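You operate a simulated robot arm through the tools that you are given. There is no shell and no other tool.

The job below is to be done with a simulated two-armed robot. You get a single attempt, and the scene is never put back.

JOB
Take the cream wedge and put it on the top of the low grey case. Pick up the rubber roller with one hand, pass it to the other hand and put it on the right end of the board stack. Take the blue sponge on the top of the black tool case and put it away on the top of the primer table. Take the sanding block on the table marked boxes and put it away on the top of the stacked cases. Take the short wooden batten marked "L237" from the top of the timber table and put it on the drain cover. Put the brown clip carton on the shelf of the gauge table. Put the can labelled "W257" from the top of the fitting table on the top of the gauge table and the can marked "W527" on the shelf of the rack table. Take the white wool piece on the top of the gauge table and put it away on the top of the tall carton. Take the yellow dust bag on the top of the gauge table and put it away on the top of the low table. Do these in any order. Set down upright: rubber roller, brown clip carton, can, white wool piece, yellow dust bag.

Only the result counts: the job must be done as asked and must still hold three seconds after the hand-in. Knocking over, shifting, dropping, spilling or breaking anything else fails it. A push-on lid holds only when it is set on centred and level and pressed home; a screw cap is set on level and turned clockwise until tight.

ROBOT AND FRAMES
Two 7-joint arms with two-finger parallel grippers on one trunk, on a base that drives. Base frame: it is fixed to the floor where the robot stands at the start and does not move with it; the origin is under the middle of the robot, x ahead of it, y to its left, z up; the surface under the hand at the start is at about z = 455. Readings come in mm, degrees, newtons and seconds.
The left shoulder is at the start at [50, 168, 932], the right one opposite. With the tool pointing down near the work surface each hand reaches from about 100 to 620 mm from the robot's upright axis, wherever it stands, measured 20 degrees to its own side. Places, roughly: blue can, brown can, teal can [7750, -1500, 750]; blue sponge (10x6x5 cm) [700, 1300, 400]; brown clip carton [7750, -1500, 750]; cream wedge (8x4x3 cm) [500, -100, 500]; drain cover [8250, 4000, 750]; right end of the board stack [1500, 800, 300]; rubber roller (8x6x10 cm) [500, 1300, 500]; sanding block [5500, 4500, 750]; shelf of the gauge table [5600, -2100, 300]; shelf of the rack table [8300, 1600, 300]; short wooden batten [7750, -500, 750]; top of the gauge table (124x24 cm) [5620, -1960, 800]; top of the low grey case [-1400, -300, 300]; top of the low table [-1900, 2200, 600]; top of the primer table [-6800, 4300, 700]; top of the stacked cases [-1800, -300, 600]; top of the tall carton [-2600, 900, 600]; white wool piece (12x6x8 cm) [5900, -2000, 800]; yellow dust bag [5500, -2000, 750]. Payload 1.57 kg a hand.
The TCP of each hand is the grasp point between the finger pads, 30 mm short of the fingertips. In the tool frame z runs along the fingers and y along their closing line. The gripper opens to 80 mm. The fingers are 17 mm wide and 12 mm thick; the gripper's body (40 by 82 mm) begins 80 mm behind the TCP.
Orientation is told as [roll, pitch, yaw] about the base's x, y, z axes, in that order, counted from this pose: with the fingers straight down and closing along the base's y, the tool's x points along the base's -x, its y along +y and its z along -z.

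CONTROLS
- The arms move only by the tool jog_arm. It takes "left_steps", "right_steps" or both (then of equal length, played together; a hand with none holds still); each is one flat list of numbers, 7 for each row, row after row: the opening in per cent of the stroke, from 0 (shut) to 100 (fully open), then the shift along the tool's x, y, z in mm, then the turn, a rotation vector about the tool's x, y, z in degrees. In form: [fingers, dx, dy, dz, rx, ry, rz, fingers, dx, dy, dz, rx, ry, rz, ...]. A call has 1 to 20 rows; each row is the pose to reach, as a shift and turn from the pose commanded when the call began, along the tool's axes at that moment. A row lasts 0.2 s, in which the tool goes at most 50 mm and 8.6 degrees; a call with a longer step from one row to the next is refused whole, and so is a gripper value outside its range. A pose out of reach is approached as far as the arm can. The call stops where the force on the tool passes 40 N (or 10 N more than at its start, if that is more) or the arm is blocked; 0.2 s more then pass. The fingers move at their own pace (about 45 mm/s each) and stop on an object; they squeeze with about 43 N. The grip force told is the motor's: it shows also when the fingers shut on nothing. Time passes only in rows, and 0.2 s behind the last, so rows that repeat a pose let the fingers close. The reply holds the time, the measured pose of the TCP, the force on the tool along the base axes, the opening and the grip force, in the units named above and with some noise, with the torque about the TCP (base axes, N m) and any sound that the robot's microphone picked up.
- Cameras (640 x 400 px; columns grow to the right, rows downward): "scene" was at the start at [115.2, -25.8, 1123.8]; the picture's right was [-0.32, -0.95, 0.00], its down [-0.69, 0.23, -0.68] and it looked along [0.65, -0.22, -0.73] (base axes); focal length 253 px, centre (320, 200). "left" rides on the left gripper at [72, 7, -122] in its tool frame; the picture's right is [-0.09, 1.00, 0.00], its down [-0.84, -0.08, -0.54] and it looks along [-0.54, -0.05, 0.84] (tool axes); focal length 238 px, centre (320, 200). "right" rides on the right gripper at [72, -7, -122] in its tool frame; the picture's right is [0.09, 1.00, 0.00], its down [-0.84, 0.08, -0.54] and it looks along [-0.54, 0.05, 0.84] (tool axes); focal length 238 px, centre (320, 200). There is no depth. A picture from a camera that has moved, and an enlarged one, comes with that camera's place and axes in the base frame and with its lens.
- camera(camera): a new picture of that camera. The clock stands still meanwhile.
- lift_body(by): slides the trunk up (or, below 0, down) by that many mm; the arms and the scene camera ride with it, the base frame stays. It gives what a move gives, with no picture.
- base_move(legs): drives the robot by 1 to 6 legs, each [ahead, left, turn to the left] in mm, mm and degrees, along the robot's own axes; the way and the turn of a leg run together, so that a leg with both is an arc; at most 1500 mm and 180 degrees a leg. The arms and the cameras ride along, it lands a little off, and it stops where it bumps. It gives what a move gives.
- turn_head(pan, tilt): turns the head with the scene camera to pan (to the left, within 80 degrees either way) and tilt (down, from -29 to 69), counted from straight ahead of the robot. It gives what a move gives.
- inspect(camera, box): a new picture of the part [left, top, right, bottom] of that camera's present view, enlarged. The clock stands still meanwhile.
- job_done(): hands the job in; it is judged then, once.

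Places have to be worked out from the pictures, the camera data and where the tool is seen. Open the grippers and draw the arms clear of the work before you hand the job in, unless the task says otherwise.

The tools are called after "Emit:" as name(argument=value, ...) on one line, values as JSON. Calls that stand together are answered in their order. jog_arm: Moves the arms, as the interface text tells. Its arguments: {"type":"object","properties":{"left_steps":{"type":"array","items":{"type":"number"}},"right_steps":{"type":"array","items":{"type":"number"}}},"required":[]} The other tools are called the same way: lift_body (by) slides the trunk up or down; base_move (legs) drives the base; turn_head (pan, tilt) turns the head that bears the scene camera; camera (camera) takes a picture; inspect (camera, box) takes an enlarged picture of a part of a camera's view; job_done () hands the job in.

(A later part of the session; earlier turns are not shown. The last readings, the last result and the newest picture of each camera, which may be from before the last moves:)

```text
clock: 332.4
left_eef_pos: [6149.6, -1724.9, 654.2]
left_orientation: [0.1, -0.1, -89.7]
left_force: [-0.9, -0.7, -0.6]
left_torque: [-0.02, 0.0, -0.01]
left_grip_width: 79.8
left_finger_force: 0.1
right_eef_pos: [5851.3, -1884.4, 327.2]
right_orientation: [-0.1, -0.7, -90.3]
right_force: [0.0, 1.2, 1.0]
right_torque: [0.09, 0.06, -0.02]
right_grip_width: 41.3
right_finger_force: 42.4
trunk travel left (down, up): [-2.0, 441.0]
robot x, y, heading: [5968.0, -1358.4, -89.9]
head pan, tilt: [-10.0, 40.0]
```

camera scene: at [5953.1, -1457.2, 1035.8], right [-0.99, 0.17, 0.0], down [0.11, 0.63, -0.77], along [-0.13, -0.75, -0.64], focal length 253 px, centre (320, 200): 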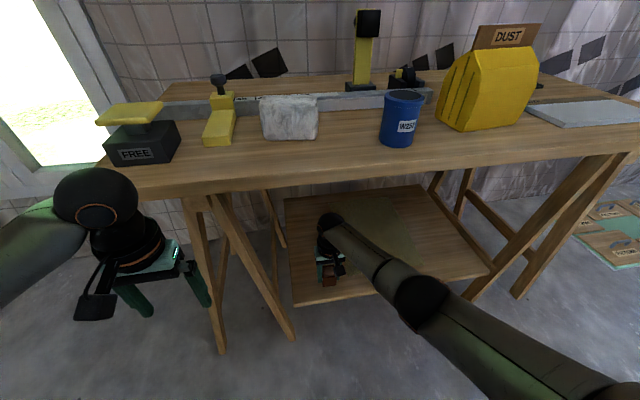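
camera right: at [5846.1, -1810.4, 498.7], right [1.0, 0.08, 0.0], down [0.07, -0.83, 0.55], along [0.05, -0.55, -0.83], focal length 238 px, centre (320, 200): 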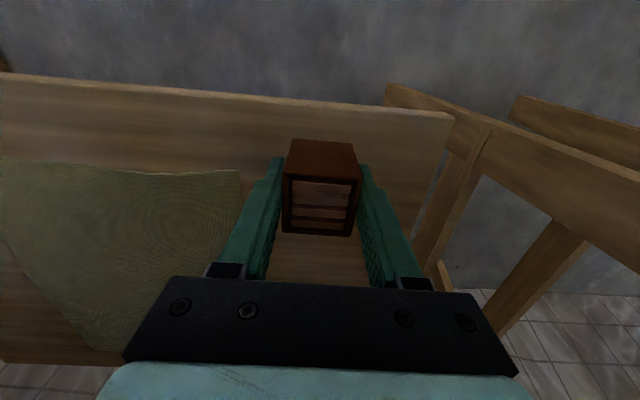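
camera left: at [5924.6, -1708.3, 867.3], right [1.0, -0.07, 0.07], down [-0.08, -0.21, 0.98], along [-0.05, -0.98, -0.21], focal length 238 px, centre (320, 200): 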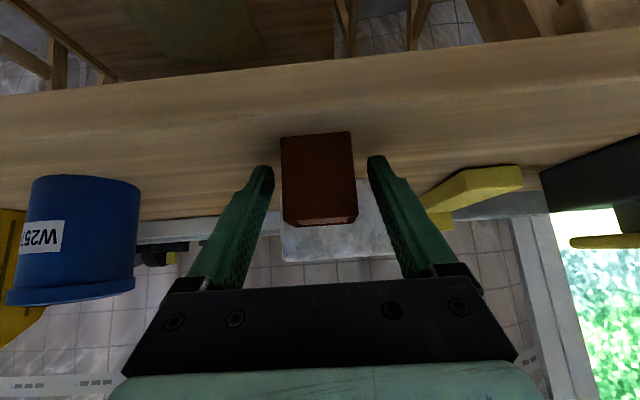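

Contact at TCP z ≈ 327 (shelf ≈ 290). I open the fingers moderately and check.

Emit:
jog_arm(right_steps=[55, 0, 0, 0, 0, 0, 0, 65, 0, 0, 0, 0, 0, 0, 78, 0, 0, 0, 0, 0, 0, 78, 0, 0, 0, 0, 0, 0])

Emit:
camera(camera="right")

```text
clock: 333.4
left_eef_pos: [6150.6, -1725.8, 654.3]
left_orientation: [0.1, -0.1, -89.7]
left_force: [-0.4, 0.5, -0.1]
left_torque: [0.01, -0.01, 0.02]
left_grip_width: 79.9
left_finger_force: 0.0
right_eef_pos: [5850.1, -1882.9, 327.0]
right_orientation: [0.0, -0.7, -90.5]
right_force: [-0.2, 0.4, -0.6]
right_torque: [0.0, 0.0, -0.02]
right_grip_width: 62.6
right_finger_force: 0.1
trunk travel left (down, up): [-2.0, 441.0]
robot x, y, heading: [5967.4, -1357.9, -90.3]
head pan, tilt: [-10.0, 40.0]
```

```text
taken
camera right: at [5845.1, -1809.7, 448.1], right [1.0, 0.09, 0.0], down [0.07, -0.83, 0.55], along [0.05, -0.55, -0.83], focal length 238 px, centre (320, 200)
```

right: 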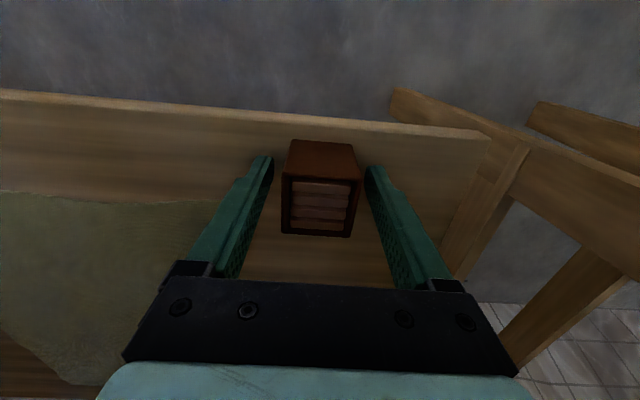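

The carton stands on the shelf. I raise the hand 65 mm, then reverse out from under the table.

Emit:
jog_arm(right_steps=[78, 0, 0, -22, 0, 0, 0, 78, 0, 0, -44, 0, 0, 0, 78, 0, 0, -65, 0, 0, 0, 78, 0, 0, -65, 0, 0, 0])

Emit:
base_move(legs=[[-260, 0, 0]])

Emit:
camera(camera="scene")

```text
clock: 334.4
left_eef_pos: [6150.2, -1725.3, 654.7]
left_orientation: [0.1, -0.1, -89.7]
left_force: [0.4, 0.0, 0.2]
left_torque: [0.0, 0.0, 0.0]
left_grip_width: 80.2
left_finger_force: 0.0
right_eef_pos: [5848.4, -1881.0, 393.4]
right_orientation: [0.0, -0.5, -90.4]
right_force: [0.4, 0.4, 0.3]
right_torque: [0.0, 0.0, -0.05]
right_grip_width: 62.3
right_finger_force: 0.1
trunk travel left (down, up): [-2.0, 441.0]
robot x, y, heading: [5969.4, -1355.6, -89.8]
head pan, tilt: [-10.0, 40.0]
```

```text
clock: 336.3
left_eef_pos: [6149.4, -1464.6, 654.5]
left_orientation: [0.0, -0.2, -89.7]
left_force: [0.4, -0.2, 0.0]
left_torque: [0.01, -0.01, 0.0]
left_grip_width: 80.1
left_finger_force: 0.2
right_eef_pos: [5849.6, -1619.0, 393.5]
right_orientation: [0.0, -0.6, -90.3]
right_force: [-0.3, -0.2, -0.9]
right_torque: [-0.02, -0.01, 0.01]
right_grip_width: 62.3
right_finger_force: 0.0
trunk travel left (down, up): [-2.0, 441.0]
robot x, y, heading: [5964.7, -1094.7, -89.9]
head pan, tilt: [-10.0, 40.0]
```

```text
taken
camera scene: at [5952.7, -1220.3, 1035.8], right [-0.99, 0.17, 0.0], down [0.11, 0.63, -0.77], along [-0.13, -0.75, -0.64], focal length 253 px, centre (320, 200)
```

scene: 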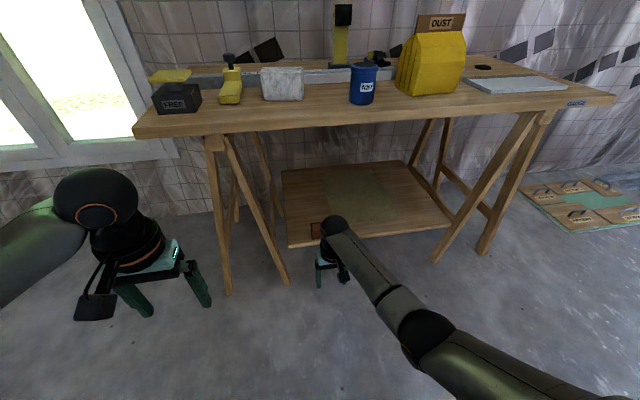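

The carton stands on the shelf. I raise and retract the right hand, then bring the trunk up to work on the wool and dust bag.

Emit:
jog_arm(right_steps=[78, 0, 0, -45, 0, 0, 0, 78, 0, 0, -90, 0, 0, 0, 90, 0, 0, -135, 0, 0, 0, 100, 0, 0, -180, 0, 0, 0, 100, 20, 0, -225, 0, 0, 0, 100, 50, -15, -255, 0, 0, 0, 100, 90, -30, -262, 0, 0, 0, 100, 130, -50, -262, 0, 0, 0, 100, 158, -65, -262, 0, 0, 0])

Emit:
lift_body(by=260)

Emit:
base_move(legs=[[0, -250, 0]])

Emit:
turn_head(pan=0, tilt=42)

Emit:
camera(camera="scene")

```text
clock: 338.3
left_eef_pos: [6149.6, -1463.7, 655.1]
left_orientation: [0.1, -0.1, -89.7]
left_force: [-0.2, 0.3, -0.2]
left_torque: [0.0, -0.01, 0.0]
left_grip_width: 79.9
left_finger_force: 0.1
right_eef_pos: [5785.7, -1459.3, 654.8]
right_orientation: [0.0, -0.5, -90.3]
right_force: [-0.7, -0.2, 0.0]
right_torque: [-0.03, 0.02, 0.0]
right_grip_width: 80.0
right_finger_force: 0.0
trunk travel left (down, up): [-2.0, 441.0]
robot x, y, heading: [5967.5, -1097.9, -89.8]
head pan, tilt: [-10.0, 40.0]
```

```text
clock: 340.9
left_eef_pos: [6148.8, -1463.3, 914.1]
left_orientation: [0.1, -0.1, -89.6]
left_force: [-0.8, 0.8, 0.1]
left_torque: [-0.03, -0.01, 0.03]
left_grip_width: 79.9
left_finger_force: 0.0
right_eef_pos: [5785.5, -1460.2, 915.1]
right_orientation: [0.0, -0.6, -90.3]
right_force: [-0.2, -0.3, 0.0]
right_torque: [-0.04, 0.0, 0.02]
right_grip_width: 79.9
right_finger_force: 0.1
trunk travel left (down, up): [-262.0, 181.0]
robot x, y, heading: [5971.5, -1094.2, -89.9]
head pan, tilt: [-10.0, 40.0]
```

```text
clock: 343.7
left_eef_pos: [5900.8, -1464.1, 914.9]
left_orientation: [0.1, -0.1, -89.7]
left_force: [0.7, -0.1, -0.4]
left_torque: [-0.02, -0.02, -0.03]
left_grip_width: 79.9
left_finger_force: 0.2
right_eef_pos: [5538.1, -1461.0, 914.7]
right_orientation: [0.0, -0.5, -90.4]
right_force: [-1.3, -0.5, -0.5]
right_torque: [-0.01, -0.03, -0.01]
right_grip_width: 80.2
right_finger_force: 0.0
trunk travel left (down, up): [-262.0, 181.0]
robot x, y, heading: [5721.0, -1094.9, -89.8]
head pan, tilt: [-10.0, 40.0]
```

```text
clock: 344.4
left_eef_pos: [5900.3, -1464.2, 914.9]
left_orientation: [0.1, 0.0, -89.7]
left_force: [-0.2, -0.5, -0.7]
left_torque: [-0.01, -0.02, 0.0]
left_grip_width: 80.2
left_finger_force: 0.0
right_eef_pos: [5538.5, -1459.3, 914.6]
right_orientation: [0.0, -0.6, -90.4]
right_force: [0.5, -0.3, -0.4]
right_torque: [-0.02, 0.0, 0.03]
right_grip_width: 80.2
right_finger_force: 0.0
trunk travel left (down, up): [-262.0, 181.0]
robot x, y, heading: [5718.2, -1095.6, -89.9]
head pan, tilt: [0.0, 42.0]
```

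```text
taken
camera scene: at [5719.1, -1220.7, 1292.9], right [-1.0, 0.0, 0.0], down [0.0, 0.67, -0.74], along [0.0, -0.74, -0.67], focal length 253 px, centre (320, 200)
```

scene: 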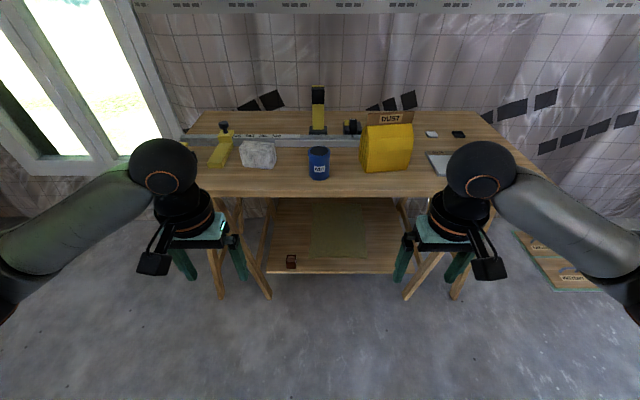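

The brown carton stands on the shelf. I zoom in on the wool and the dust bag.

Emit:
inspect(camera="scene", box=[330, 100, 450, 190])

Emit:
inspect(camera="scene", box=[200, 110, 320, 190])

```text
4.44 times, centred on (390, 145) of scene
camera zoom: at [5719.1, -1220.7, 1292.9], right [-1.0, 0.0, 0.0], down [0.0, 0.67, -0.74], along [0.0, -0.74, -0.67], focal length 1123 px, centre (9, 444)
```

zoom: 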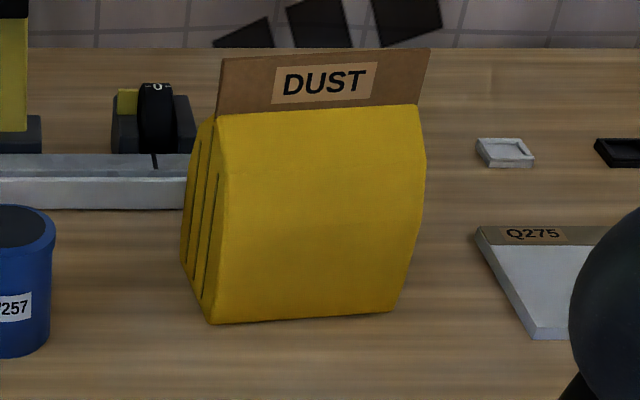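

```text
5.00 times, centred on (260, 150) of scene
camera zoom: at [5719.1, -1220.7, 1292.9], right [-1.0, 0.0, 0.0], down [0.0, 0.67, -0.74], along [0.0, -0.74, -0.67], focal length 1263 px, centre (620, 450)
```

zoom: 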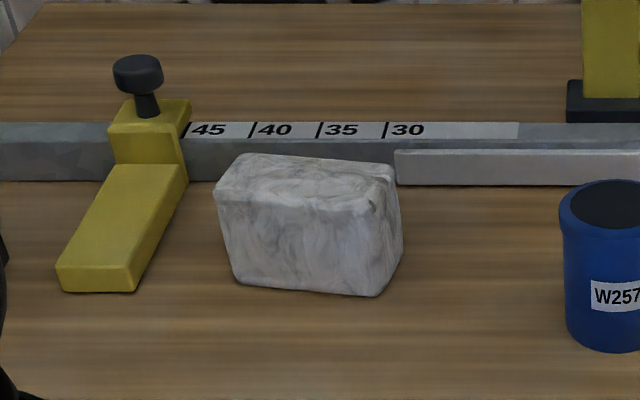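

Wool: top centre ≈[5922, −1940], yawed ~−10°, ~50 mm across. Dust bag: header card (z ≈ 943–985) is a good handle, card line yawed ~+6.6°. I raise the trunk, drive closer, and then turn both hands so they close front-to-back.

Emit:
lift_body(by=130)

Emit:
base_move(legs=[[200, 0, 0], [125, 0, 0]])

Emit:
jog_arm(left_steps=[100, 0, 0, 0, 0, 0, 8.4, 100, 0, 0, 0, 0, 0, 16.8, 100, 0, 0, 0, 0, 0, 25.2, 100, 0, 0, 0, 0, 0, 33.6, 100, 0, 0, 0, 0, 0, 42, 100, 0, 0, 0, 0, 0, 50.4, 100, 0, 0, 0, 0, 0, 58.8, 100, 0, 0, 0, 0, 0, 67.2, 100, 0, 0, 0, 0, 0, 75.6, 100, 0, 0, 0, 0, 0, 84, 100, 0, 0, 0, 0, 0, 92.4, 100, 0, 0, 0, 0, 0, 100.7, 100, 0, 0, 0, 0, 0, 100.7], right_steps=[100, 0, 0, 0, 0, 0, -8.4, 100, 0, 0, 0, 0, 0, -16.8, 100, 0, 0, 0, 0, 0, -25.2, 100, 0, 0, 0, 0, 0, -33.6, 100, 0, 0, 0, 0, 0, -42, 100, 0, 0, 0, 0, 0, -50.4, 100, 0, 0, 0, 0, 0, -58.8, 100, 0, 0, 0, 0, 0, -67.2, 100, 0, 0, 0, 0, 0, -75.6, 100, 0, 0, 0, 0, 0, -84, 100, 0, 0, 0, 0, 0, -90, 100, 0, 0, 0, 0, 0, -97, 100, 0, 0, 0, 0, 0, -97])

Emit:
camera(camera="scene")

Emit:
camera(camera="right")

Emit:
camera(camera="left")

```text
clock: 346.0
left_eef_pos: [5900.3, -1464.1, 1045.1]
left_orientation: [0.0, -0.1, -89.7]
left_force: [-0.2, 0.2, 0.4]
left_torque: [-0.01, 0.0, -0.01]
left_grip_width: 79.9
left_finger_force: 0.1
right_eef_pos: [5538.2, -1460.4, 1044.8]
right_orientation: [0.0, -0.6, -90.3]
right_force: [-0.5, 0.1, -0.3]
right_torque: [0.01, 0.04, 0.01]
right_grip_width: 79.9
right_finger_force: 0.1
trunk travel left (down, up): [-392.0, 51.0]
robot x, y, heading: [5715.9, -1100.5, -90.1]
head pan, tilt: [0.0, 42.0]
```

```text
clock: 348.5
left_eef_pos: [5901.2, -1788.0, 1044.9]
left_orientation: [0.1, 0.1, -89.7]
left_force: [-0.5, -0.1, 0.0]
left_torque: [0.04, 0.0, 0.02]
left_grip_width: 80.4
left_finger_force: 0.0
right_eef_pos: [5538.2, -1783.3, 1044.2]
right_orientation: [0.1, -0.5, -90.3]
right_force: [1.0, -0.6, 0.0]
right_torque: [0.01, -0.03, -0.01]
right_grip_width: 79.9
right_finger_force: 0.0
trunk travel left (down, up): [-392.0, 51.0]
robot x, y, heading: [5717.5, -1421.2, -90.0]
head pan, tilt: [0.0, 42.0]
```

```text
clock: 351.3
left_eef_pos: [5900.2, -1787.2, 1043.3]
left_orientation: [0.1, 0.1, 169.5]
left_force: [-0.5, -0.6, 0.0]
left_torque: [0.02, 0.04, 0.01]
left_grip_width: 80.2
left_finger_force: 0.1
right_eef_pos: [5538.1, -1781.6, 1045.2]
right_orientation: [-0.6, 0.1, 6.8]
right_force: [0.4, -0.4, 1.2]
right_torque: [0.0, 0.01, 0.0]
right_grip_width: 79.9
right_finger_force: 0.2
trunk travel left (down, up): [-392.0, 51.0]
robot x, y, heading: [5721.5, -1417.8, -89.6]
head pan, tilt: [0.0, 42.0]
```

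```text
taken
camera scene: at [5719.6, -1542.7, 1422.9], right [-1.0, 0.0, 0.0], down [0.0, 0.67, -0.74], along [0.0, -0.74, -0.67], focal length 253 px, centre (320, 200)
```

scene: 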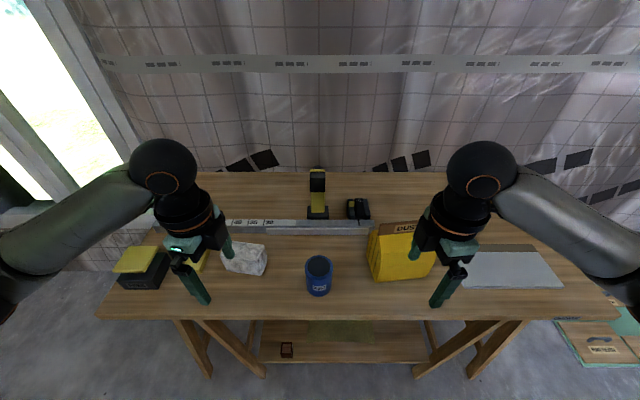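

```text
taken
camera right: at [5467.3, -1795.5, 1167.2], right [-0.21, 0.98, -0.01], down [0.82, 0.18, 0.54], along [0.53, 0.1, -0.84], focal length 238 px, centre (320, 200)
```

right: 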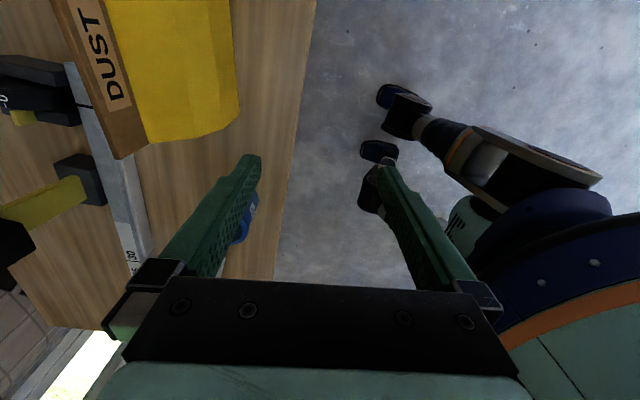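

```text
taken
camera left: at [5969.9, -1805.9, 1166.0], right [-0.27, -0.96, 0.0], down [-0.81, 0.23, 0.54], along [-0.52, 0.15, -0.84], focal length 238 px, centre (320, 200)
```

left: 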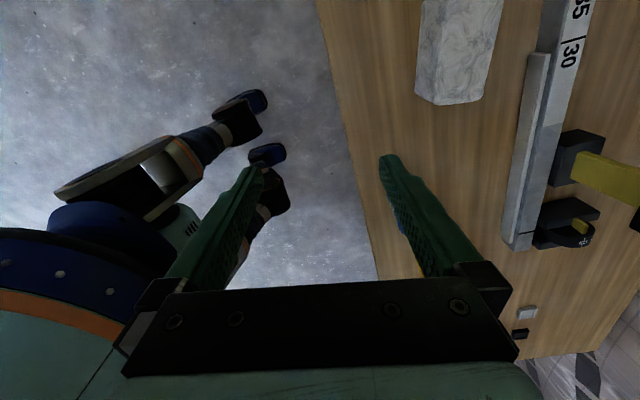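

Both hands are turned. I move the left hand above the wool and the right one above the bag's card (staying high), then look.

Emit:
jog_arm(left_steps=[100, 12, 36, 5, 0, 0, 0, 100, 25, 73, 10, 0, 0, 0, 100, 37, 109, 15, 0, 0, 0, 100, 49, 145, 20, 0, 0, 0, 100, 49, 145, 20, 0, 0, 0], right_steps=[100, 12, -40, 0, 0, 0, 0, 100, 24, -80, 0, 0, 0, 0, 100, 36, -120, 0, 0, 0, 0, 100, 48, -160, 0, 0, 0, 0, 100, 48, -160, 0, 0, 0, 0])

Emit:
camera(camera="right")

Emit:
camera(camera="left")

Emit:
camera(camera="scene")

```text
clock: 352.5
left_eef_pos: [5923.3, -1936.6, 1025.5]
left_orientation: [0.2, 0.0, 169.5]
left_force: [0.4, 0.4, 0.6]
left_torque: [0.0, -0.01, 0.0]
left_grip_width: 80.2
left_finger_force: 0.0
right_eef_pos: [5510.0, -1948.0, 1046.7]
right_orientation: [-0.6, -0.1, 6.7]
right_force: [0.4, -1.0, -0.3]
right_torque: [0.01, 0.03, 0.03]
right_grip_width: 80.1
right_finger_force: 0.0
trunk travel left (down, up): [-392.0, 51.0]
robot x, y, heading: [5717.4, -1421.1, -89.8]
head pan, tilt: [0.0, 42.0]
```

```text
taken
camera right: at [5440.1, -1960.1, 1169.1], right [-0.21, 0.98, -0.01], down [0.82, 0.18, 0.54], along [0.53, 0.1, -0.84], focal length 238 px, centre (320, 200)
```

right: 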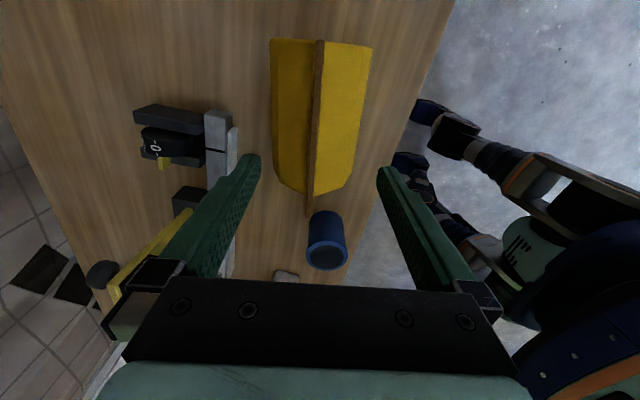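

```text
taken
camera left: at [5991.4, -1956.3, 1147.0], right [-0.27, -0.96, 0.0], down [-0.81, 0.23, 0.54], along [-0.52, 0.15, -0.84], focal length 238 px, centre (320, 200)
```

left: 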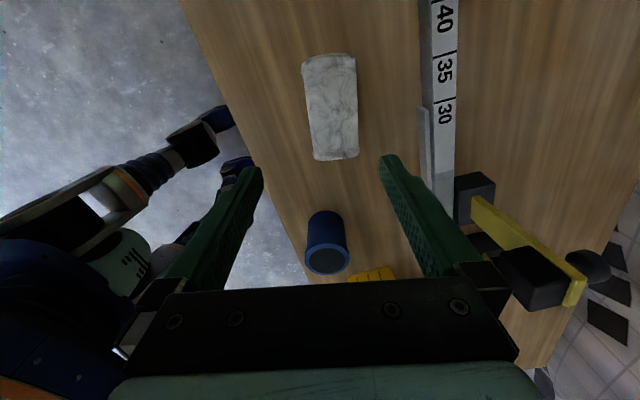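

```text
taken
camera scene: at [5719.6, -1542.2, 1423.0], right [-1.0, 0.0, 0.0], down [0.0, 0.67, -0.74], along [0.0, -0.74, -0.67], focal length 253 px, centre (320, 200)
```

scene: 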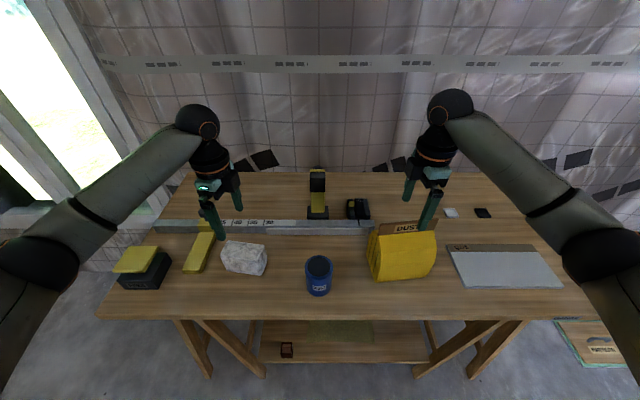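

From the wrist cameras: the wool centre is +12/+15 mm off the left TCP axis (aligned in yaw), and the bag's card is −6.5 mm off the right one. I correct both and descend: right until the fingertips straddle the card, left around the wool.

Emit:
jog_arm(left_steps=[100, 12, 15, 0, 0, 0, 0, 100, 12, 15, 45, 0, 0, 0, 100, 12, 15, 90, 0, 0, 0, 100, 12, 15, 130, 0, 0, 0, 100, 12, 15, 130, 0, 0, 0], right_steps=[100, 6, -6.5, 0, 0, 0, 0, 100, 6, -6.5, 20, 0, 0, 0, 100, 6, -6.5, 35, 0, 0, 0, 100, 6, -6.5, 45, 0, 0, 0, 100, 6, -6.5, 45, 0, 0, 0])

Emit:
camera(camera="right")

Emit:
camera(camera="left")

```text
clock: 353.7
left_eef_pos: [5931.6, -1956.3, 894.3]
left_orientation: [0.1, 0.1, 169.6]
left_force: [0.2, 0.7, 0.7]
left_torque: [0.01, -0.01, 0.0]
left_grip_width: 79.9
left_finger_force: 0.0
right_eef_pos: [5504.1, -1953.2, 1001.2]
right_orientation: [-0.6, 0.0, 6.6]
right_force: [0.3, 0.6, 0.5]
right_torque: [0.01, 0.0, -0.04]
right_grip_width: 80.0
right_finger_force: 0.1
trunk travel left (down, up): [-392.0, 51.0]
robot x, y, heading: [5721.0, -1420.5, -89.9]
head pan, tilt: [0.0, 42.0]
```

```text
taken
camera right: at [5433.5, -1967.6, 1123.9], right [-0.21, 0.98, -0.01], down [0.82, 0.18, 0.54], along [0.53, 0.1, -0.84], focal length 238 px, centre (320, 200)
```

right: 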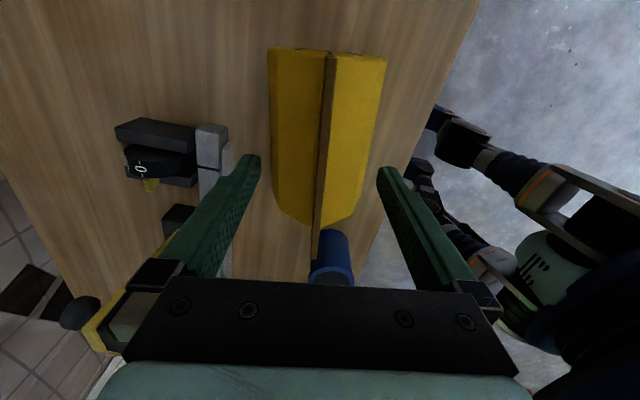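

```text
taken
camera left: at [6001.2, -1974.7, 1016.5], right [-0.27, -0.96, 0.0], down [-0.81, 0.23, 0.54], along [-0.52, 0.14, -0.84], focal length 238 px, centre (320, 200)
```

left: 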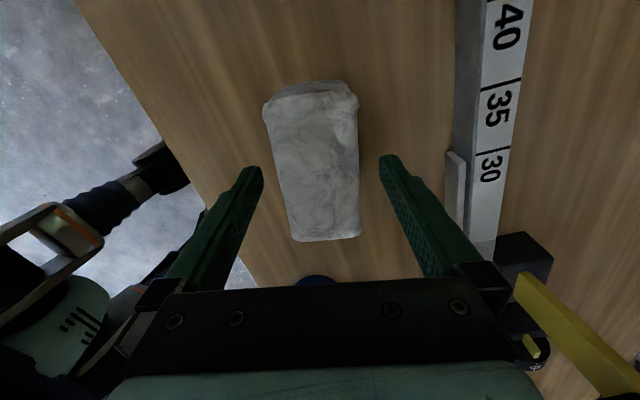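

Both well centred. I descend the remaining distance (left 52 mm, right 24 mm) and close both grippers.

Emit:
jog_arm(left_steps=[100, 0, 0, 25, 0, 0, 0, 100, 0, 0, 45, 0, 0, 0, 100, 0, 0, 52, 0, 0, 0, 100, 0, 0, 52, 0, 0, 0, 0, 0, 0, 52, 0, 0, 0, 0, 0, 0, 52, 0, 0, 0, 0, 0, 0, 52, 0, 0, 0, 0, 0, 0, 52, 0, 0, 0, 0, 0, 0, 52, 0, 0, 0, 0, 0, 0, 52, 0, 0, 0], right_steps=[100, 0, 0, 12, 0, 0, 0, 100, 0, 0, 20, 0, 0, 0, 100, 0, 0, 24, 0, 0, 0, 100, 0, 0, 24, 0, 0, 0, 0, 0, 0, 24, 0, 0, 0, 0, 0, 0, 24, 0, 0, 0, 0, 0, 0, 24, 0, 0, 0, 0, 0, 0, 24, 0, 0, 0, 0, 0, 0, 24, 0, 0, 0, 0, 0, 0, 24, 0, 0, 0])

Emit:
camera(camera="right")

Emit:
camera(camera="left")

```text
clock: 355.9
left_eef_pos: [5933.3, -1954.3, 843.8]
left_orientation: [0.1, 0.1, 169.6]
left_force: [0.4, 0.8, -0.2]
left_torque: [0.0, 0.02, 0.02]
left_grip_width: 58.6
left_finger_force: 42.9
right_eef_pos: [5504.1, -1953.4, 977.6]
right_orientation: [-0.6, 0.0, 6.6]
right_force: [-0.9, 1.4, 2.2]
right_torque: [0.27, -0.02, 0.06]
right_grip_width: 5.5
right_finger_force: 25.3
trunk travel left (down, up): [-392.0, 51.0]
robot x, y, heading: [5721.3, -1422.7, -90.2]
head pan, tilt: [0.0, 42.0]
```

```text
taken
camera right: at [5433.3, -1967.5, 1100.7], right [-0.21, 0.98, -0.01], down [0.82, 0.18, 0.54], along [0.53, 0.1, -0.84], focal length 238 px, centre (320, 200)
```

right: 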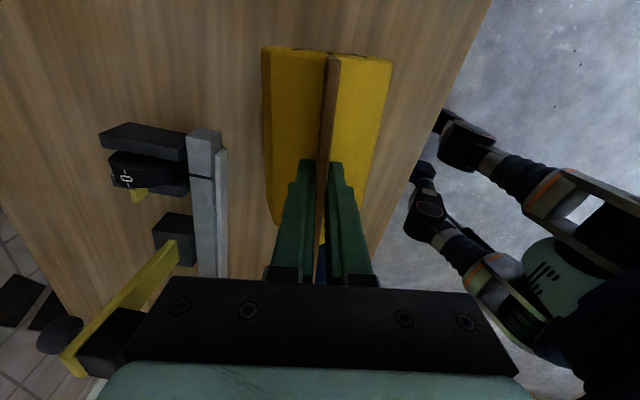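

```text
taken
camera left: at [6001.6, -1974.5, 966.0], right [-0.27, -0.96, 0.0], down [-0.81, 0.23, 0.54], along [-0.52, 0.15, -0.84], focal length 238 px, centre (320, 200)
```

left: 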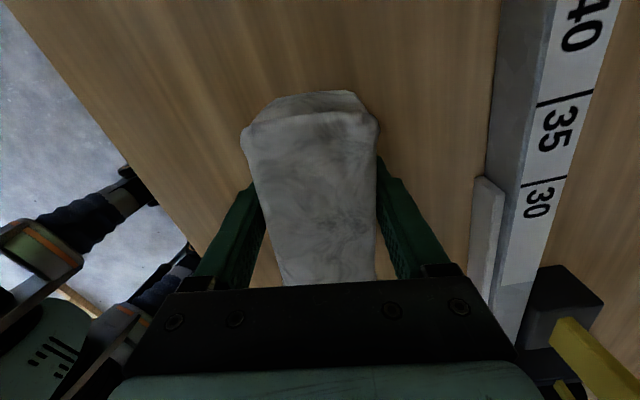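

Wool gripped (58.6 mm), card gripped (5.5 mm). I let the grip settle, then lift both 60 mm and check.

Emit:
jog_arm(left_steps=[0, 0, 0, 0, 0, 0, 0, 0, 0, 0, 0, 0, 0, 0, 0, 0, 0, -15, 0, 0, 0, 0, 0, 0, -40, 0, 0, 0, 0, 0, 0, -60, 0, 0, 0, 0, 0, 0, -60, 0, 0, 0], right_steps=[0, 0, 0, 0, 0, 0, 0, 0, 0, 0, 0, 0, 0, 0, 0, 0, 0, -15, 0, 0, 0, 0, 0, 0, -40, 0, 0, 0, 0, 0, 0, -60, 0, 0, 0, 0, 0, 0, -60, 0, 0, 0])

Emit:
camera(camera="scene")

Emit:
camera(camera="right")

```text
clock: 357.3
left_eef_pos: [5933.3, -1954.4, 904.6]
left_orientation: [0.0, 0.1, 169.7]
left_force: [-0.5, -0.1, -0.6]
left_torque: [0.0, -0.02, 0.03]
left_grip_width: 58.7
left_finger_force: 42.8
right_eef_pos: [5503.2, -1954.5, 1039.2]
right_orientation: [-0.5, 0.0, 6.6]
right_force: [0.9, -0.1, -1.1]
right_torque: [0.01, 0.02, -0.01]
right_grip_width: 5.5
right_finger_force: 25.2
trunk travel left (down, up): [-392.0, 51.0]
robot x, y, heading: [5722.2, -1418.4, -90.0]
head pan, tilt: [0.0, 42.0]
```

```text
taken
camera scene: at [5719.5, -1542.9, 1422.8], right [-1.0, 0.0, 0.0], down [0.0, 0.67, -0.74], along [0.0, -0.74, -0.67], focal length 253 px, centre (320, 200)
```

scene: 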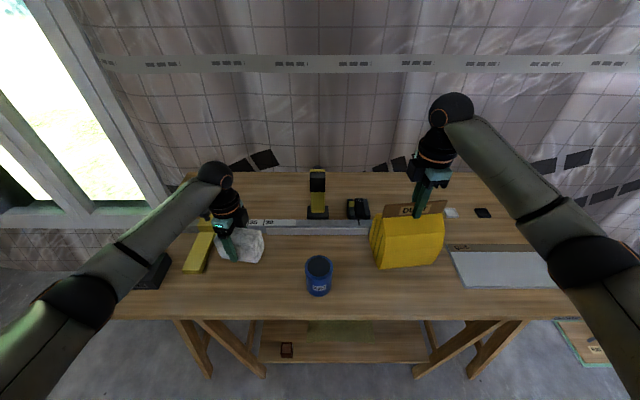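

```text
taken
camera right: at [5432.7, -1967.5, 1160.4], right [-0.21, 0.98, -0.01], down [0.82, 0.18, 0.54], along [0.53, 0.1, -0.84], focal length 238 px, centre (320, 200)
```

right: 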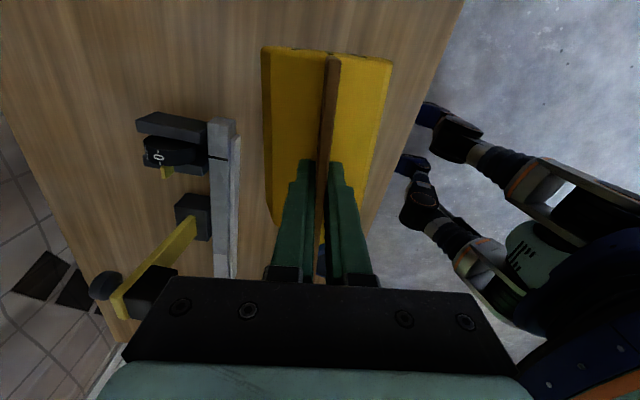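

Both are lifted cleanly. I raise a bit more and retract both hands toward the body, then back away from the table.

Emit:
jog_arm(left_steps=[0, 0, 0, -30, 0, 0, 0, 0, -7, -38, -40, 0, 0, 0, 0, -14, -76, -40, 0, 0, 0, 0, -21, -114, -40, 0, 0, 0, 0, -28, -151, -40, 0, 0, 0, 0, -28, -151, -40, 0, 0, 0], right_steps=[0, 0, 0, -30, 0, 0, 0, 0, -4, 38, -40, 0, 0, 0, 0, -9, 76, -40, 0, 0, 0, 0, -13, 114, -40, 0, 0, 0, 0, -18, 153, -40, 0, 0, 0, 0, -18, 153, -40, 0, 0, 0])

Emit:
base_move(legs=[[-450, 0, 0]])

Emit:
camera(camera="scene")

```text
clock: 358.7
left_eef_pos: [5933.6, -1800.5, 944.9]
left_orientation: [0.0, 0.1, 169.6]
left_force: [1.0, -0.5, -0.3]
left_torque: [-0.03, 0.01, 0.02]
left_grip_width: 58.5
left_finger_force: 43.0
right_eef_pos: [5504.8, -1800.9, 1076.2]
right_orientation: [-0.5, 0.0, 6.5]
right_force: [-0.5, 0.4, -1.5]
right_torque: [0.02, 0.01, 0.02]
right_grip_width: 5.6
right_finger_force: 25.4
trunk travel left (down, up): [-392.0, 51.0]
robot x, y, heading: [5723.3, -1418.9, -89.8]
head pan, tilt: [0.0, 42.0]
```

```text
clock: 361.4
left_eef_pos: [5931.5, -1350.1, 944.9]
left_orientation: [0.1, 0.1, 169.4]
left_force: [-0.8, 0.6, 0.0]
left_torque: [-0.03, -0.01, 0.0]
left_grip_width: 58.7
left_finger_force: 42.6
right_eef_pos: [5502.9, -1348.9, 1077.1]
right_orientation: [-0.5, -0.1, 6.4]
right_force: [0.7, 0.2, -1.1]
right_torque: [0.01, -0.04, 0.02]
right_grip_width: 5.5
right_finger_force: 25.7
trunk travel left (down, up): [-392.0, 51.0]
robot x, y, heading: [5722.6, -969.1, -90.2]
head pan, tilt: [0.0, 42.0]
```

```text
taken
camera scene: at [5719.2, -1091.7, 1422.9], right [-1.0, 0.0, 0.0], down [0.0, 0.67, -0.74], along [0.0, -0.74, -0.67], focal length 253 px, centre (320, 200)
```

scene: 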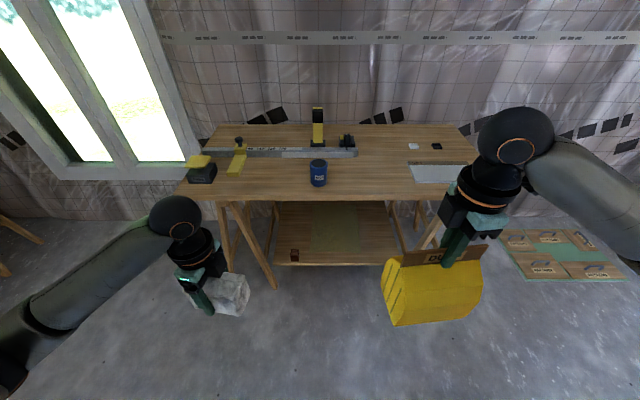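

Gauge table done. I lower the trunk for travel, turn to heading 180, and drive west to the corridor.

Emit:
lift_body(by=-270)

Emit:
base_move(legs=[[0, 0, -90], [1250, -50, 0]])

Emit:
turn_head(pan=-40, tilt=15)

Emit:
camera(camera="scene")

```text
clock: 364.1
left_eef_pos: [5931.4, -1351.6, 675.0]
left_orientation: [0.0, 0.2, 169.4]
left_force: [0.0, -0.2, -0.4]
left_torque: [0.0, 0.02, -0.02]
left_grip_width: 59.1
left_finger_force: 42.7
right_eef_pos: [5502.3, -1348.7, 807.0]
right_orientation: [-0.7, -0.1, 6.4]
right_force: [0.5, 0.0, -1.3]
right_torque: [-0.03, 0.0, 0.0]
right_grip_width: 5.6
right_finger_force: 25.6
trunk travel left (down, up): [-122.0, 321.0]
robot x, y, heading: [5716.5, -969.2, -89.9]
head pan, tilt: [0.0, 42.0]
```

```text
clock: 374.2
left_eef_pos: [4103.4, -1137.6, 674.9]
left_orientation: [0.0, 0.1, 79.6]
left_force: [-0.1, 0.8, -0.3]
left_torque: [0.02, 0.02, 0.01]
left_grip_width: 58.9
left_finger_force: 43.0
right_eef_pos: [4103.1, -710.7, 805.0]
right_orientation: [-0.5, 0.0, -83.4]
right_force: [-0.1, -0.9, -1.1]
right_torque: [-0.01, 0.02, 0.01]
right_grip_width: 5.6
right_finger_force: 25.5
trunk travel left (down, up): [-122.0, 321.0]
robot x, y, heading: [4485.1, -928.5, -180.1]
head pan, tilt: [0.0, 42.0]
```

```text
clock: 375.2
left_eef_pos: [4102.3, -1136.9, 673.9]
left_orientation: [0.1, 0.1, 79.6]
left_force: [0.6, 0.4, 0.1]
left_torque: [-0.03, 0.02, 0.0]
left_grip_width: 59.1
left_finger_force: 43.2
right_eef_pos: [4103.6, -710.2, 806.7]
right_orientation: [-0.6, 0.0, -83.3]
right_force: [0.5, -0.3, -1.5]
right_torque: [0.03, -0.02, 0.02]
right_grip_width: 5.7
right_finger_force: 26.2
trunk travel left (down, up): [-122.0, 321.0]
robot x, y, heading: [4488.0, -924.2, -179.8]
head pan, tilt: [-40.0, 15.0]
```

```text
taken
camera scene: at [4373.2, -865.6, 1195.3], right [0.64, 0.77, 0.0], down [0.2, -0.17, -0.97], along [-0.74, 0.62, -0.26], focal length 253 px, centre (320, 200)
```

scene: 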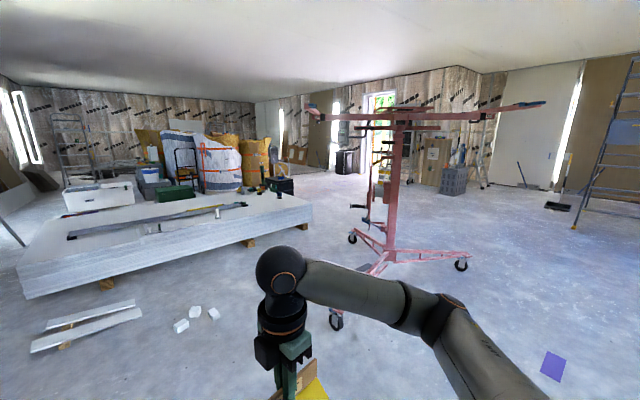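

Overview matches my map. I go up the corridor sideways (x ≈ 4290) and then turn west along y ≈ 2100.

Emit:
base_move(legs=[[190, -1300, 0], [0, -1400, 0], [200, -330, 0]])

Emit:
turn_head(pan=0, tilt=12)

Emit:
camera(camera="scene")

```text
clock: 402.0
left_eef_pos: [3702.5, 1887.1, 675.7]
left_orientation: [0.0, 0.1, 80.2]
left_force: [0.4, 0.9, -0.9]
left_torque: [-0.01, 0.0, -0.02]
left_grip_width: 58.7
left_finger_force: 42.8
right_eef_pos: [3697.8, 2315.3, 805.1]
right_orientation: [-0.5, 0.0, -82.8]
right_force: [0.1, 0.2, -1.7]
right_torque: [0.03, -0.01, 0.0]
right_grip_width: 5.8
right_finger_force: 25.7
trunk travel left (down, up): [-122.0, 321.0]
robot x, y, heading: [4084.4, 2105.6, -179.5]
head pan, tilt: [-40.0, 15.0]
```

```text
clock: 403.1
left_eef_pos: [3703.8, 1886.2, 674.4]
left_orientation: [0.0, 0.0, 80.1]
left_force: [-0.7, -0.3, -0.5]
left_torque: [-0.01, 0.01, 0.04]
left_grip_width: 59.0
left_finger_force: 43.0
right_eef_pos: [3699.0, 2314.6, 806.8]
right_orientation: [-0.5, 0.0, -82.9]
right_force: [-0.4, -0.1, -1.7]
right_torque: [-0.03, 0.02, 0.0]
right_grip_width: 5.7
right_finger_force: 25.5
trunk travel left (down, up): [-122.0, 321.0]
robot x, y, heading: [4085.9, 2105.4, -179.1]
head pan, tilt: [0.0, 12.0]
```

```text
taken
camera scene: at [3949.5, 2101.8, 1200.2], right [-0.01, 1.0, 0.0], down [0.21, 0.0, -0.98], along [-0.98, -0.01, -0.21], focal length 253 px, centre (320, 200)
```

scene: 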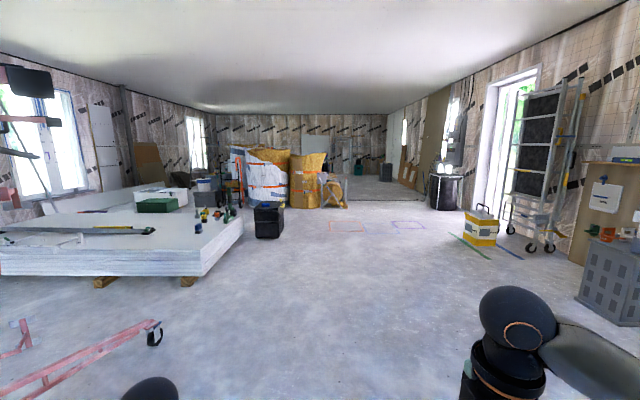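

Clear way west. I drive 4.2 m along y ≈ 2100.

Emit:
base_move(legs=[[1400, 0, -0.8], [1400, 0, 0], [1300, 0, 0]])

Emit:
camera(camera="scene")

Emit:
turn_head(pan=40, tilt=12)

Emit:
camera(camera="scene")

```text
clock: 422.6
left_eef_pos: [-367.8, 1833.7, 674.2]
left_orientation: [0.1, 0.1, 80.9]
left_force: [0.6, 0.6, 0.0]
left_torque: [-0.01, 0.05, 0.03]
left_grip_width: 58.7
left_finger_force: 42.5
right_eef_pos: [-375.6, 2261.4, 805.8]
right_orientation: [-0.6, 0.0, -82.0]
right_force: [-0.4, 0.3, -0.6]
right_torque: [-0.02, -0.01, 0.0]
right_grip_width: 5.2
right_finger_force: 25.8
trunk travel left (down, up): [-122.0, 321.0]
robot x, y, heading: [10.8, 2051.3, -178.7]
head pan, tilt: [0.0, 12.0]
```

```text
taken
camera scene: at [-123.4, 2051.1, 1200.2], right [-0.02, 1.0, 0.0], down [0.21, 0.0, -0.98], along [-0.98, -0.02, -0.21], focal length 253 px, centre (320, 200)
```

scene: 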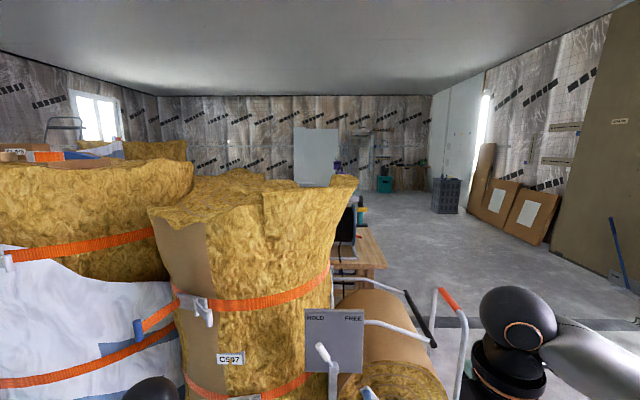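

```text
clock: 423.7
left_eef_pos: [-367.5, 1833.6, 674.4]
left_orientation: [0.0, 0.2, 80.9]
left_force: [-0.5, -0.2, 0.5]
left_torque: [-0.02, -0.02, 0.0]
left_grip_width: 58.9
left_finger_force: 43.5
right_eef_pos: [-376.4, 2260.9, 806.3]
right_orientation: [-0.6, -0.1, -82.1]
right_force: [-0.6, 0.0, -2.1]
right_torque: [-0.04, -0.03, -0.01]
right_grip_width: 5.6
right_finger_force: 24.9
trunk travel left (down, up): [-122.0, 321.0]
robot x, y, heading: [13.3, 2058.5, -178.5]
head pan, tilt: [40.0, 12.0]
```

```text
taken
camera scene: at [-100.2, 1991.8, 1200.3], right [-0.66, 0.75, 0.0], down [0.16, 0.14, -0.98], along [-0.73, -0.65, -0.21], focal length 253 px, centre (320, 200)
```

scene: 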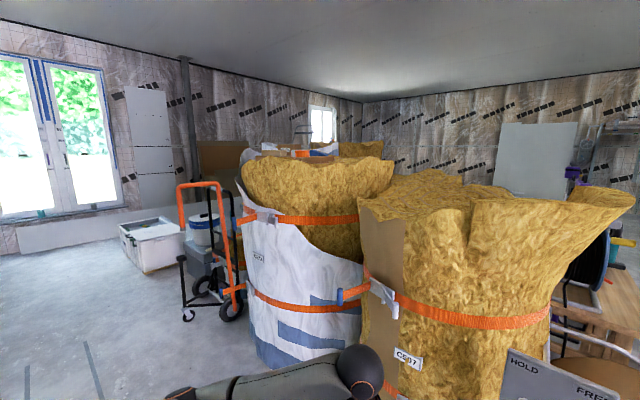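

Insulation bags and a roll trolley are right ahead; the low wooden table is beyond. I look to the right for a way around.

Emit:
turn_head(pan=-30, tilt=20)

Emit:
camera(camera="scene")

Emit:
turn_head(pan=0, tilt=30)

Emit:
camera(camera="scene")

```text
clock: 425.1
left_eef_pos: [-368.2, 1832.6, 674.9]
left_orientation: [-0.1, 0.0, 80.9]
left_force: [-0.3, -0.3, 0.8]
left_torque: [0.03, 0.01, -0.02]
left_grip_width: 58.5
left_finger_force: 42.6
right_eef_pos: [-376.5, 2260.4, 805.3]
right_orientation: [-0.6, 0.0, -82.1]
right_force: [-0.1, 0.6, -1.1]
right_torque: [0.04, 0.01, 0.01]
right_grip_width: 5.3
right_finger_force: 25.1
trunk travel left (down, up): [-122.0, 321.0]
robot x, y, heading: [8.3, 2051.2, -178.5]
head pan, tilt: [-30.0, 20.0]
```

```text
taken
camera scene: at [-112.0, 2097.9, 1187.2], right [0.48, 0.88, 0.0], down [0.3, -0.16, -0.94], along [-0.82, 0.45, -0.34], focal length 253 px, centre (320, 200)
```

scene: 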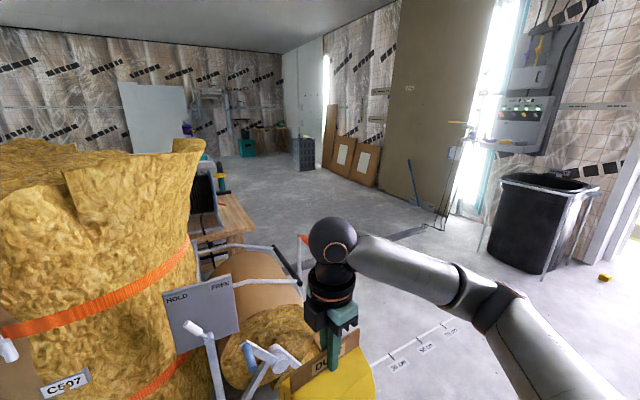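

```text
clock: 426.1
left_eef_pos: [-367.3, 1833.4, 674.8]
left_orientation: [0.0, 0.1, 81.0]
left_force: [-0.2, -0.6, -0.1]
left_torque: [0.0, -0.01, 0.01]
left_grip_width: 58.6
left_finger_force: 43.6
right_eef_pos: [-376.6, 2260.3, 806.2]
right_orientation: [-0.6, -0.1, -82.2]
right_force: [0.7, -0.8, -1.7]
right_torque: [0.02, 0.02, 0.03]
right_grip_width: 5.6
right_finger_force: 26.5
trunk travel left (down, up): [-122.0, 321.0]
robot x, y, heading: [10.5, 2053.6, -178.6]
head pan, tilt: [0.0, 30.0]
```

```text
taken
camera scene: at [-120.6, 2051.2, 1171.2], right [-0.02, 1.0, 0.0], down [0.5, 0.01, -0.87], along [-0.87, -0.02, -0.5], focal length 253 px, centre (320, 200)
```

scene: 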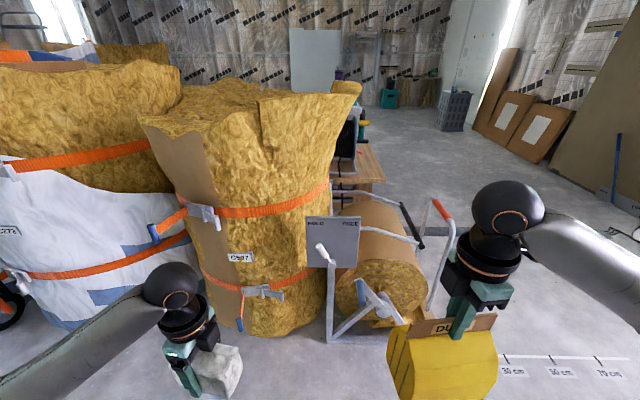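

The way around on the right (north) is open. I shift 900 mm right, then drive west and look.

Emit:
base_move(legs=[[0, -900, -1.4], [1300, 0, 0]])

Emit:
turn_head(pan=35, tilt=25)

Emit:
camera(camera="scene")

Emit:
turn_head(pan=0, tilt=20)

Emit:
camera(camera="scene")

```text
clock: 440.4
left_eef_pos: [-1659.1, 2759.0, 675.1]
left_orientation: [-0.1, 0.0, 78.9]
left_force: [0.0, 1.0, -0.5]
left_torque: [-0.03, -0.02, -0.02]
left_grip_width: 59.1
left_finger_force: 42.6
right_eef_pos: [-1653.9, 3187.3, 805.4]
right_orientation: [-0.7, -0.1, -84.0]
right_force: [0.4, -0.1, -1.5]
right_torque: [0.0, 0.01, 0.02]
right_grip_width: 5.7
right_finger_force: 25.8
trunk travel left (down, up): [-122.0, 321.0]
robot x, y, heading: [-1273.4, 2966.9, 179.5]
head pan, tilt: [0.0, 30.0]
```

```text
clock: 441.4
left_eef_pos: [-1659.1, 2759.0, 674.9]
left_orientation: [0.0, 0.1, 79.0]
left_force: [-0.2, 0.2, -0.5]
left_torque: [0.03, 0.0, 0.02]
left_grip_width: 58.9
left_finger_force: 42.9
right_eef_pos: [-1654.1, 3185.9, 806.7]
right_orientation: [-0.7, 0.1, -84.0]
right_force: [0.6, -0.1, -1.1]
right_torque: [0.01, 0.02, 0.01]
right_grip_width: 5.9
right_finger_force: 26.0
trunk travel left (down, up): [-122.0, 321.0]
robot x, y, heading: [-1274.1, 2965.9, 179.4]
head pan, tilt: [35.0, 25.0]
```

```text
taken
camera scene: at [-1391.2, 2915.6, 1179.1], right [-0.57, 0.82, 0.0], down [0.35, 0.24, -0.91], along [-0.75, -0.51, -0.42], focal length 253 px, centre (320, 200)
```

scene: 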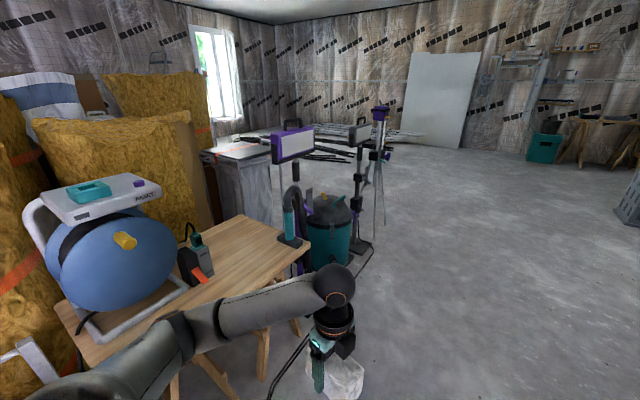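

```text
clock: 442.4
left_eef_pos: [-1660.4, 2759.2, 675.3]
left_orientation: [0.0, 0.2, 79.0]
left_force: [0.0, 0.1, -0.4]
left_torque: [-0.01, -0.03, -0.06]
left_grip_width: 58.9
left_finger_force: 42.6
right_eef_pos: [-1654.8, 3187.2, 805.4]
right_orientation: [-0.6, 0.1, -84.1]
right_force: [0.5, 0.2, -1.5]
right_torque: [-0.03, -0.01, -0.01]
right_grip_width: 5.8
right_finger_force: 25.7
trunk travel left (down, up): [-122.0, 321.0]
robot x, y, heading: [-1273.5, 2968.6, 179.4]
head pan, tilt: [0.0, 20.0]
```

```text
taken
camera scene: at [-1408.4, 2968.4, 1187.2], right [0.01, 1.0, 0.0], down [0.34, 0.0, -0.94], along [-0.94, 0.01, -0.34], focal length 253 px, centre (320, 200)
```

scene: 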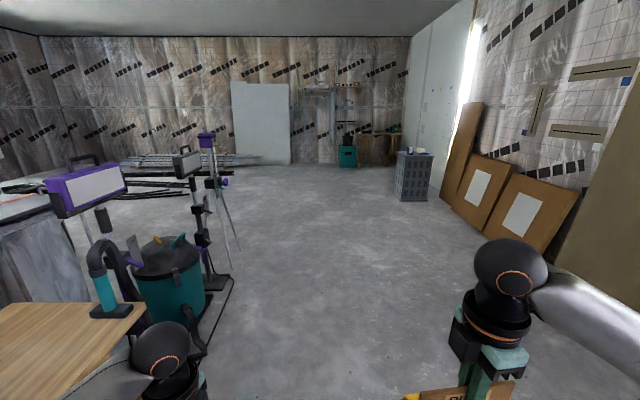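

The low table (with cable reel, nailer) is to my left; its free part is around [−1880, 2230]. I drive further west to x ≈ −1780 and turn to face it (heading −90).

Emit:
base_move(legs=[[500, -50, 0], [0, 0, 90]])

Emit:
turn_head(pan=0, tilt=40)

Emit:
camera(camera="scene")

```text
clock: 449.2
left_eef_pos: [-1569.2, 2638.5, 673.8]
left_orientation: [0.0, 0.1, 168.8]
left_force: [0.3, 0.2, -0.1]
left_torque: [0.0, 0.0, -0.02]
left_grip_width: 58.8
left_finger_force: 43.5
right_eef_pos: [-1996.9, 2645.6, 805.5]
right_orientation: [-0.6, -0.1, 5.7]
right_force: [0.0, 0.0, -1.8]
right_torque: [-0.03, -0.01, -0.03]
right_grip_width: 5.4
right_finger_force: 25.9
trunk travel left (down, up): [-122.0, 321.0]
robot x, y, heading: [-1779.1, 3023.9, -90.6]
head pan, tilt: [0.0, 20.0]
```

```text
clock: 450.1
left_eef_pos: [-1568.5, 2639.3, 674.4]
left_orientation: [0.1, 0.1, 168.8]
left_force: [-0.1, -0.6, -0.7]
left_torque: [0.02, -0.05, 0.01]
left_grip_width: 59.1
left_finger_force: 43.3
right_eef_pos: [-1996.7, 2645.3, 806.5]
right_orientation: [-0.5, -0.1, 5.8]
right_force: [0.1, -0.3, -0.6]
right_torque: [0.0, 0.0, 0.01]
right_grip_width: 5.6
right_finger_force: 25.5
trunk travel left (down, up): [-122.0, 321.0]
robot x, y, heading: [-1774.1, 3026.4, -90.6]
head pan, tilt: [0.0, 40.0]
```

```text
taken
camera scene: at [-1778.9, 2898.9, 1155.9], right [-1.0, 0.01, 0.0], down [0.01, 0.64, -0.77], along [-0.01, -0.77, -0.64], focal length 253 px, centre (320, 200)
```

scene: 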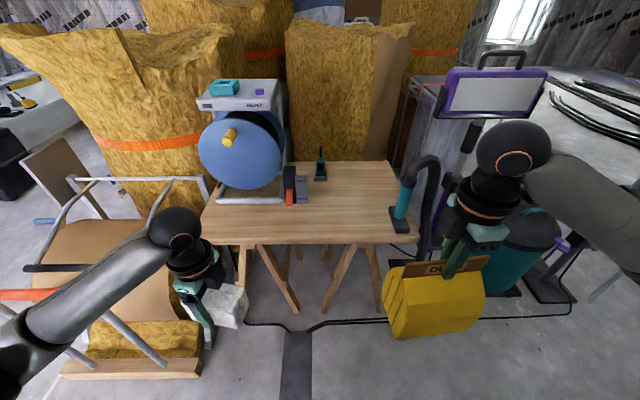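

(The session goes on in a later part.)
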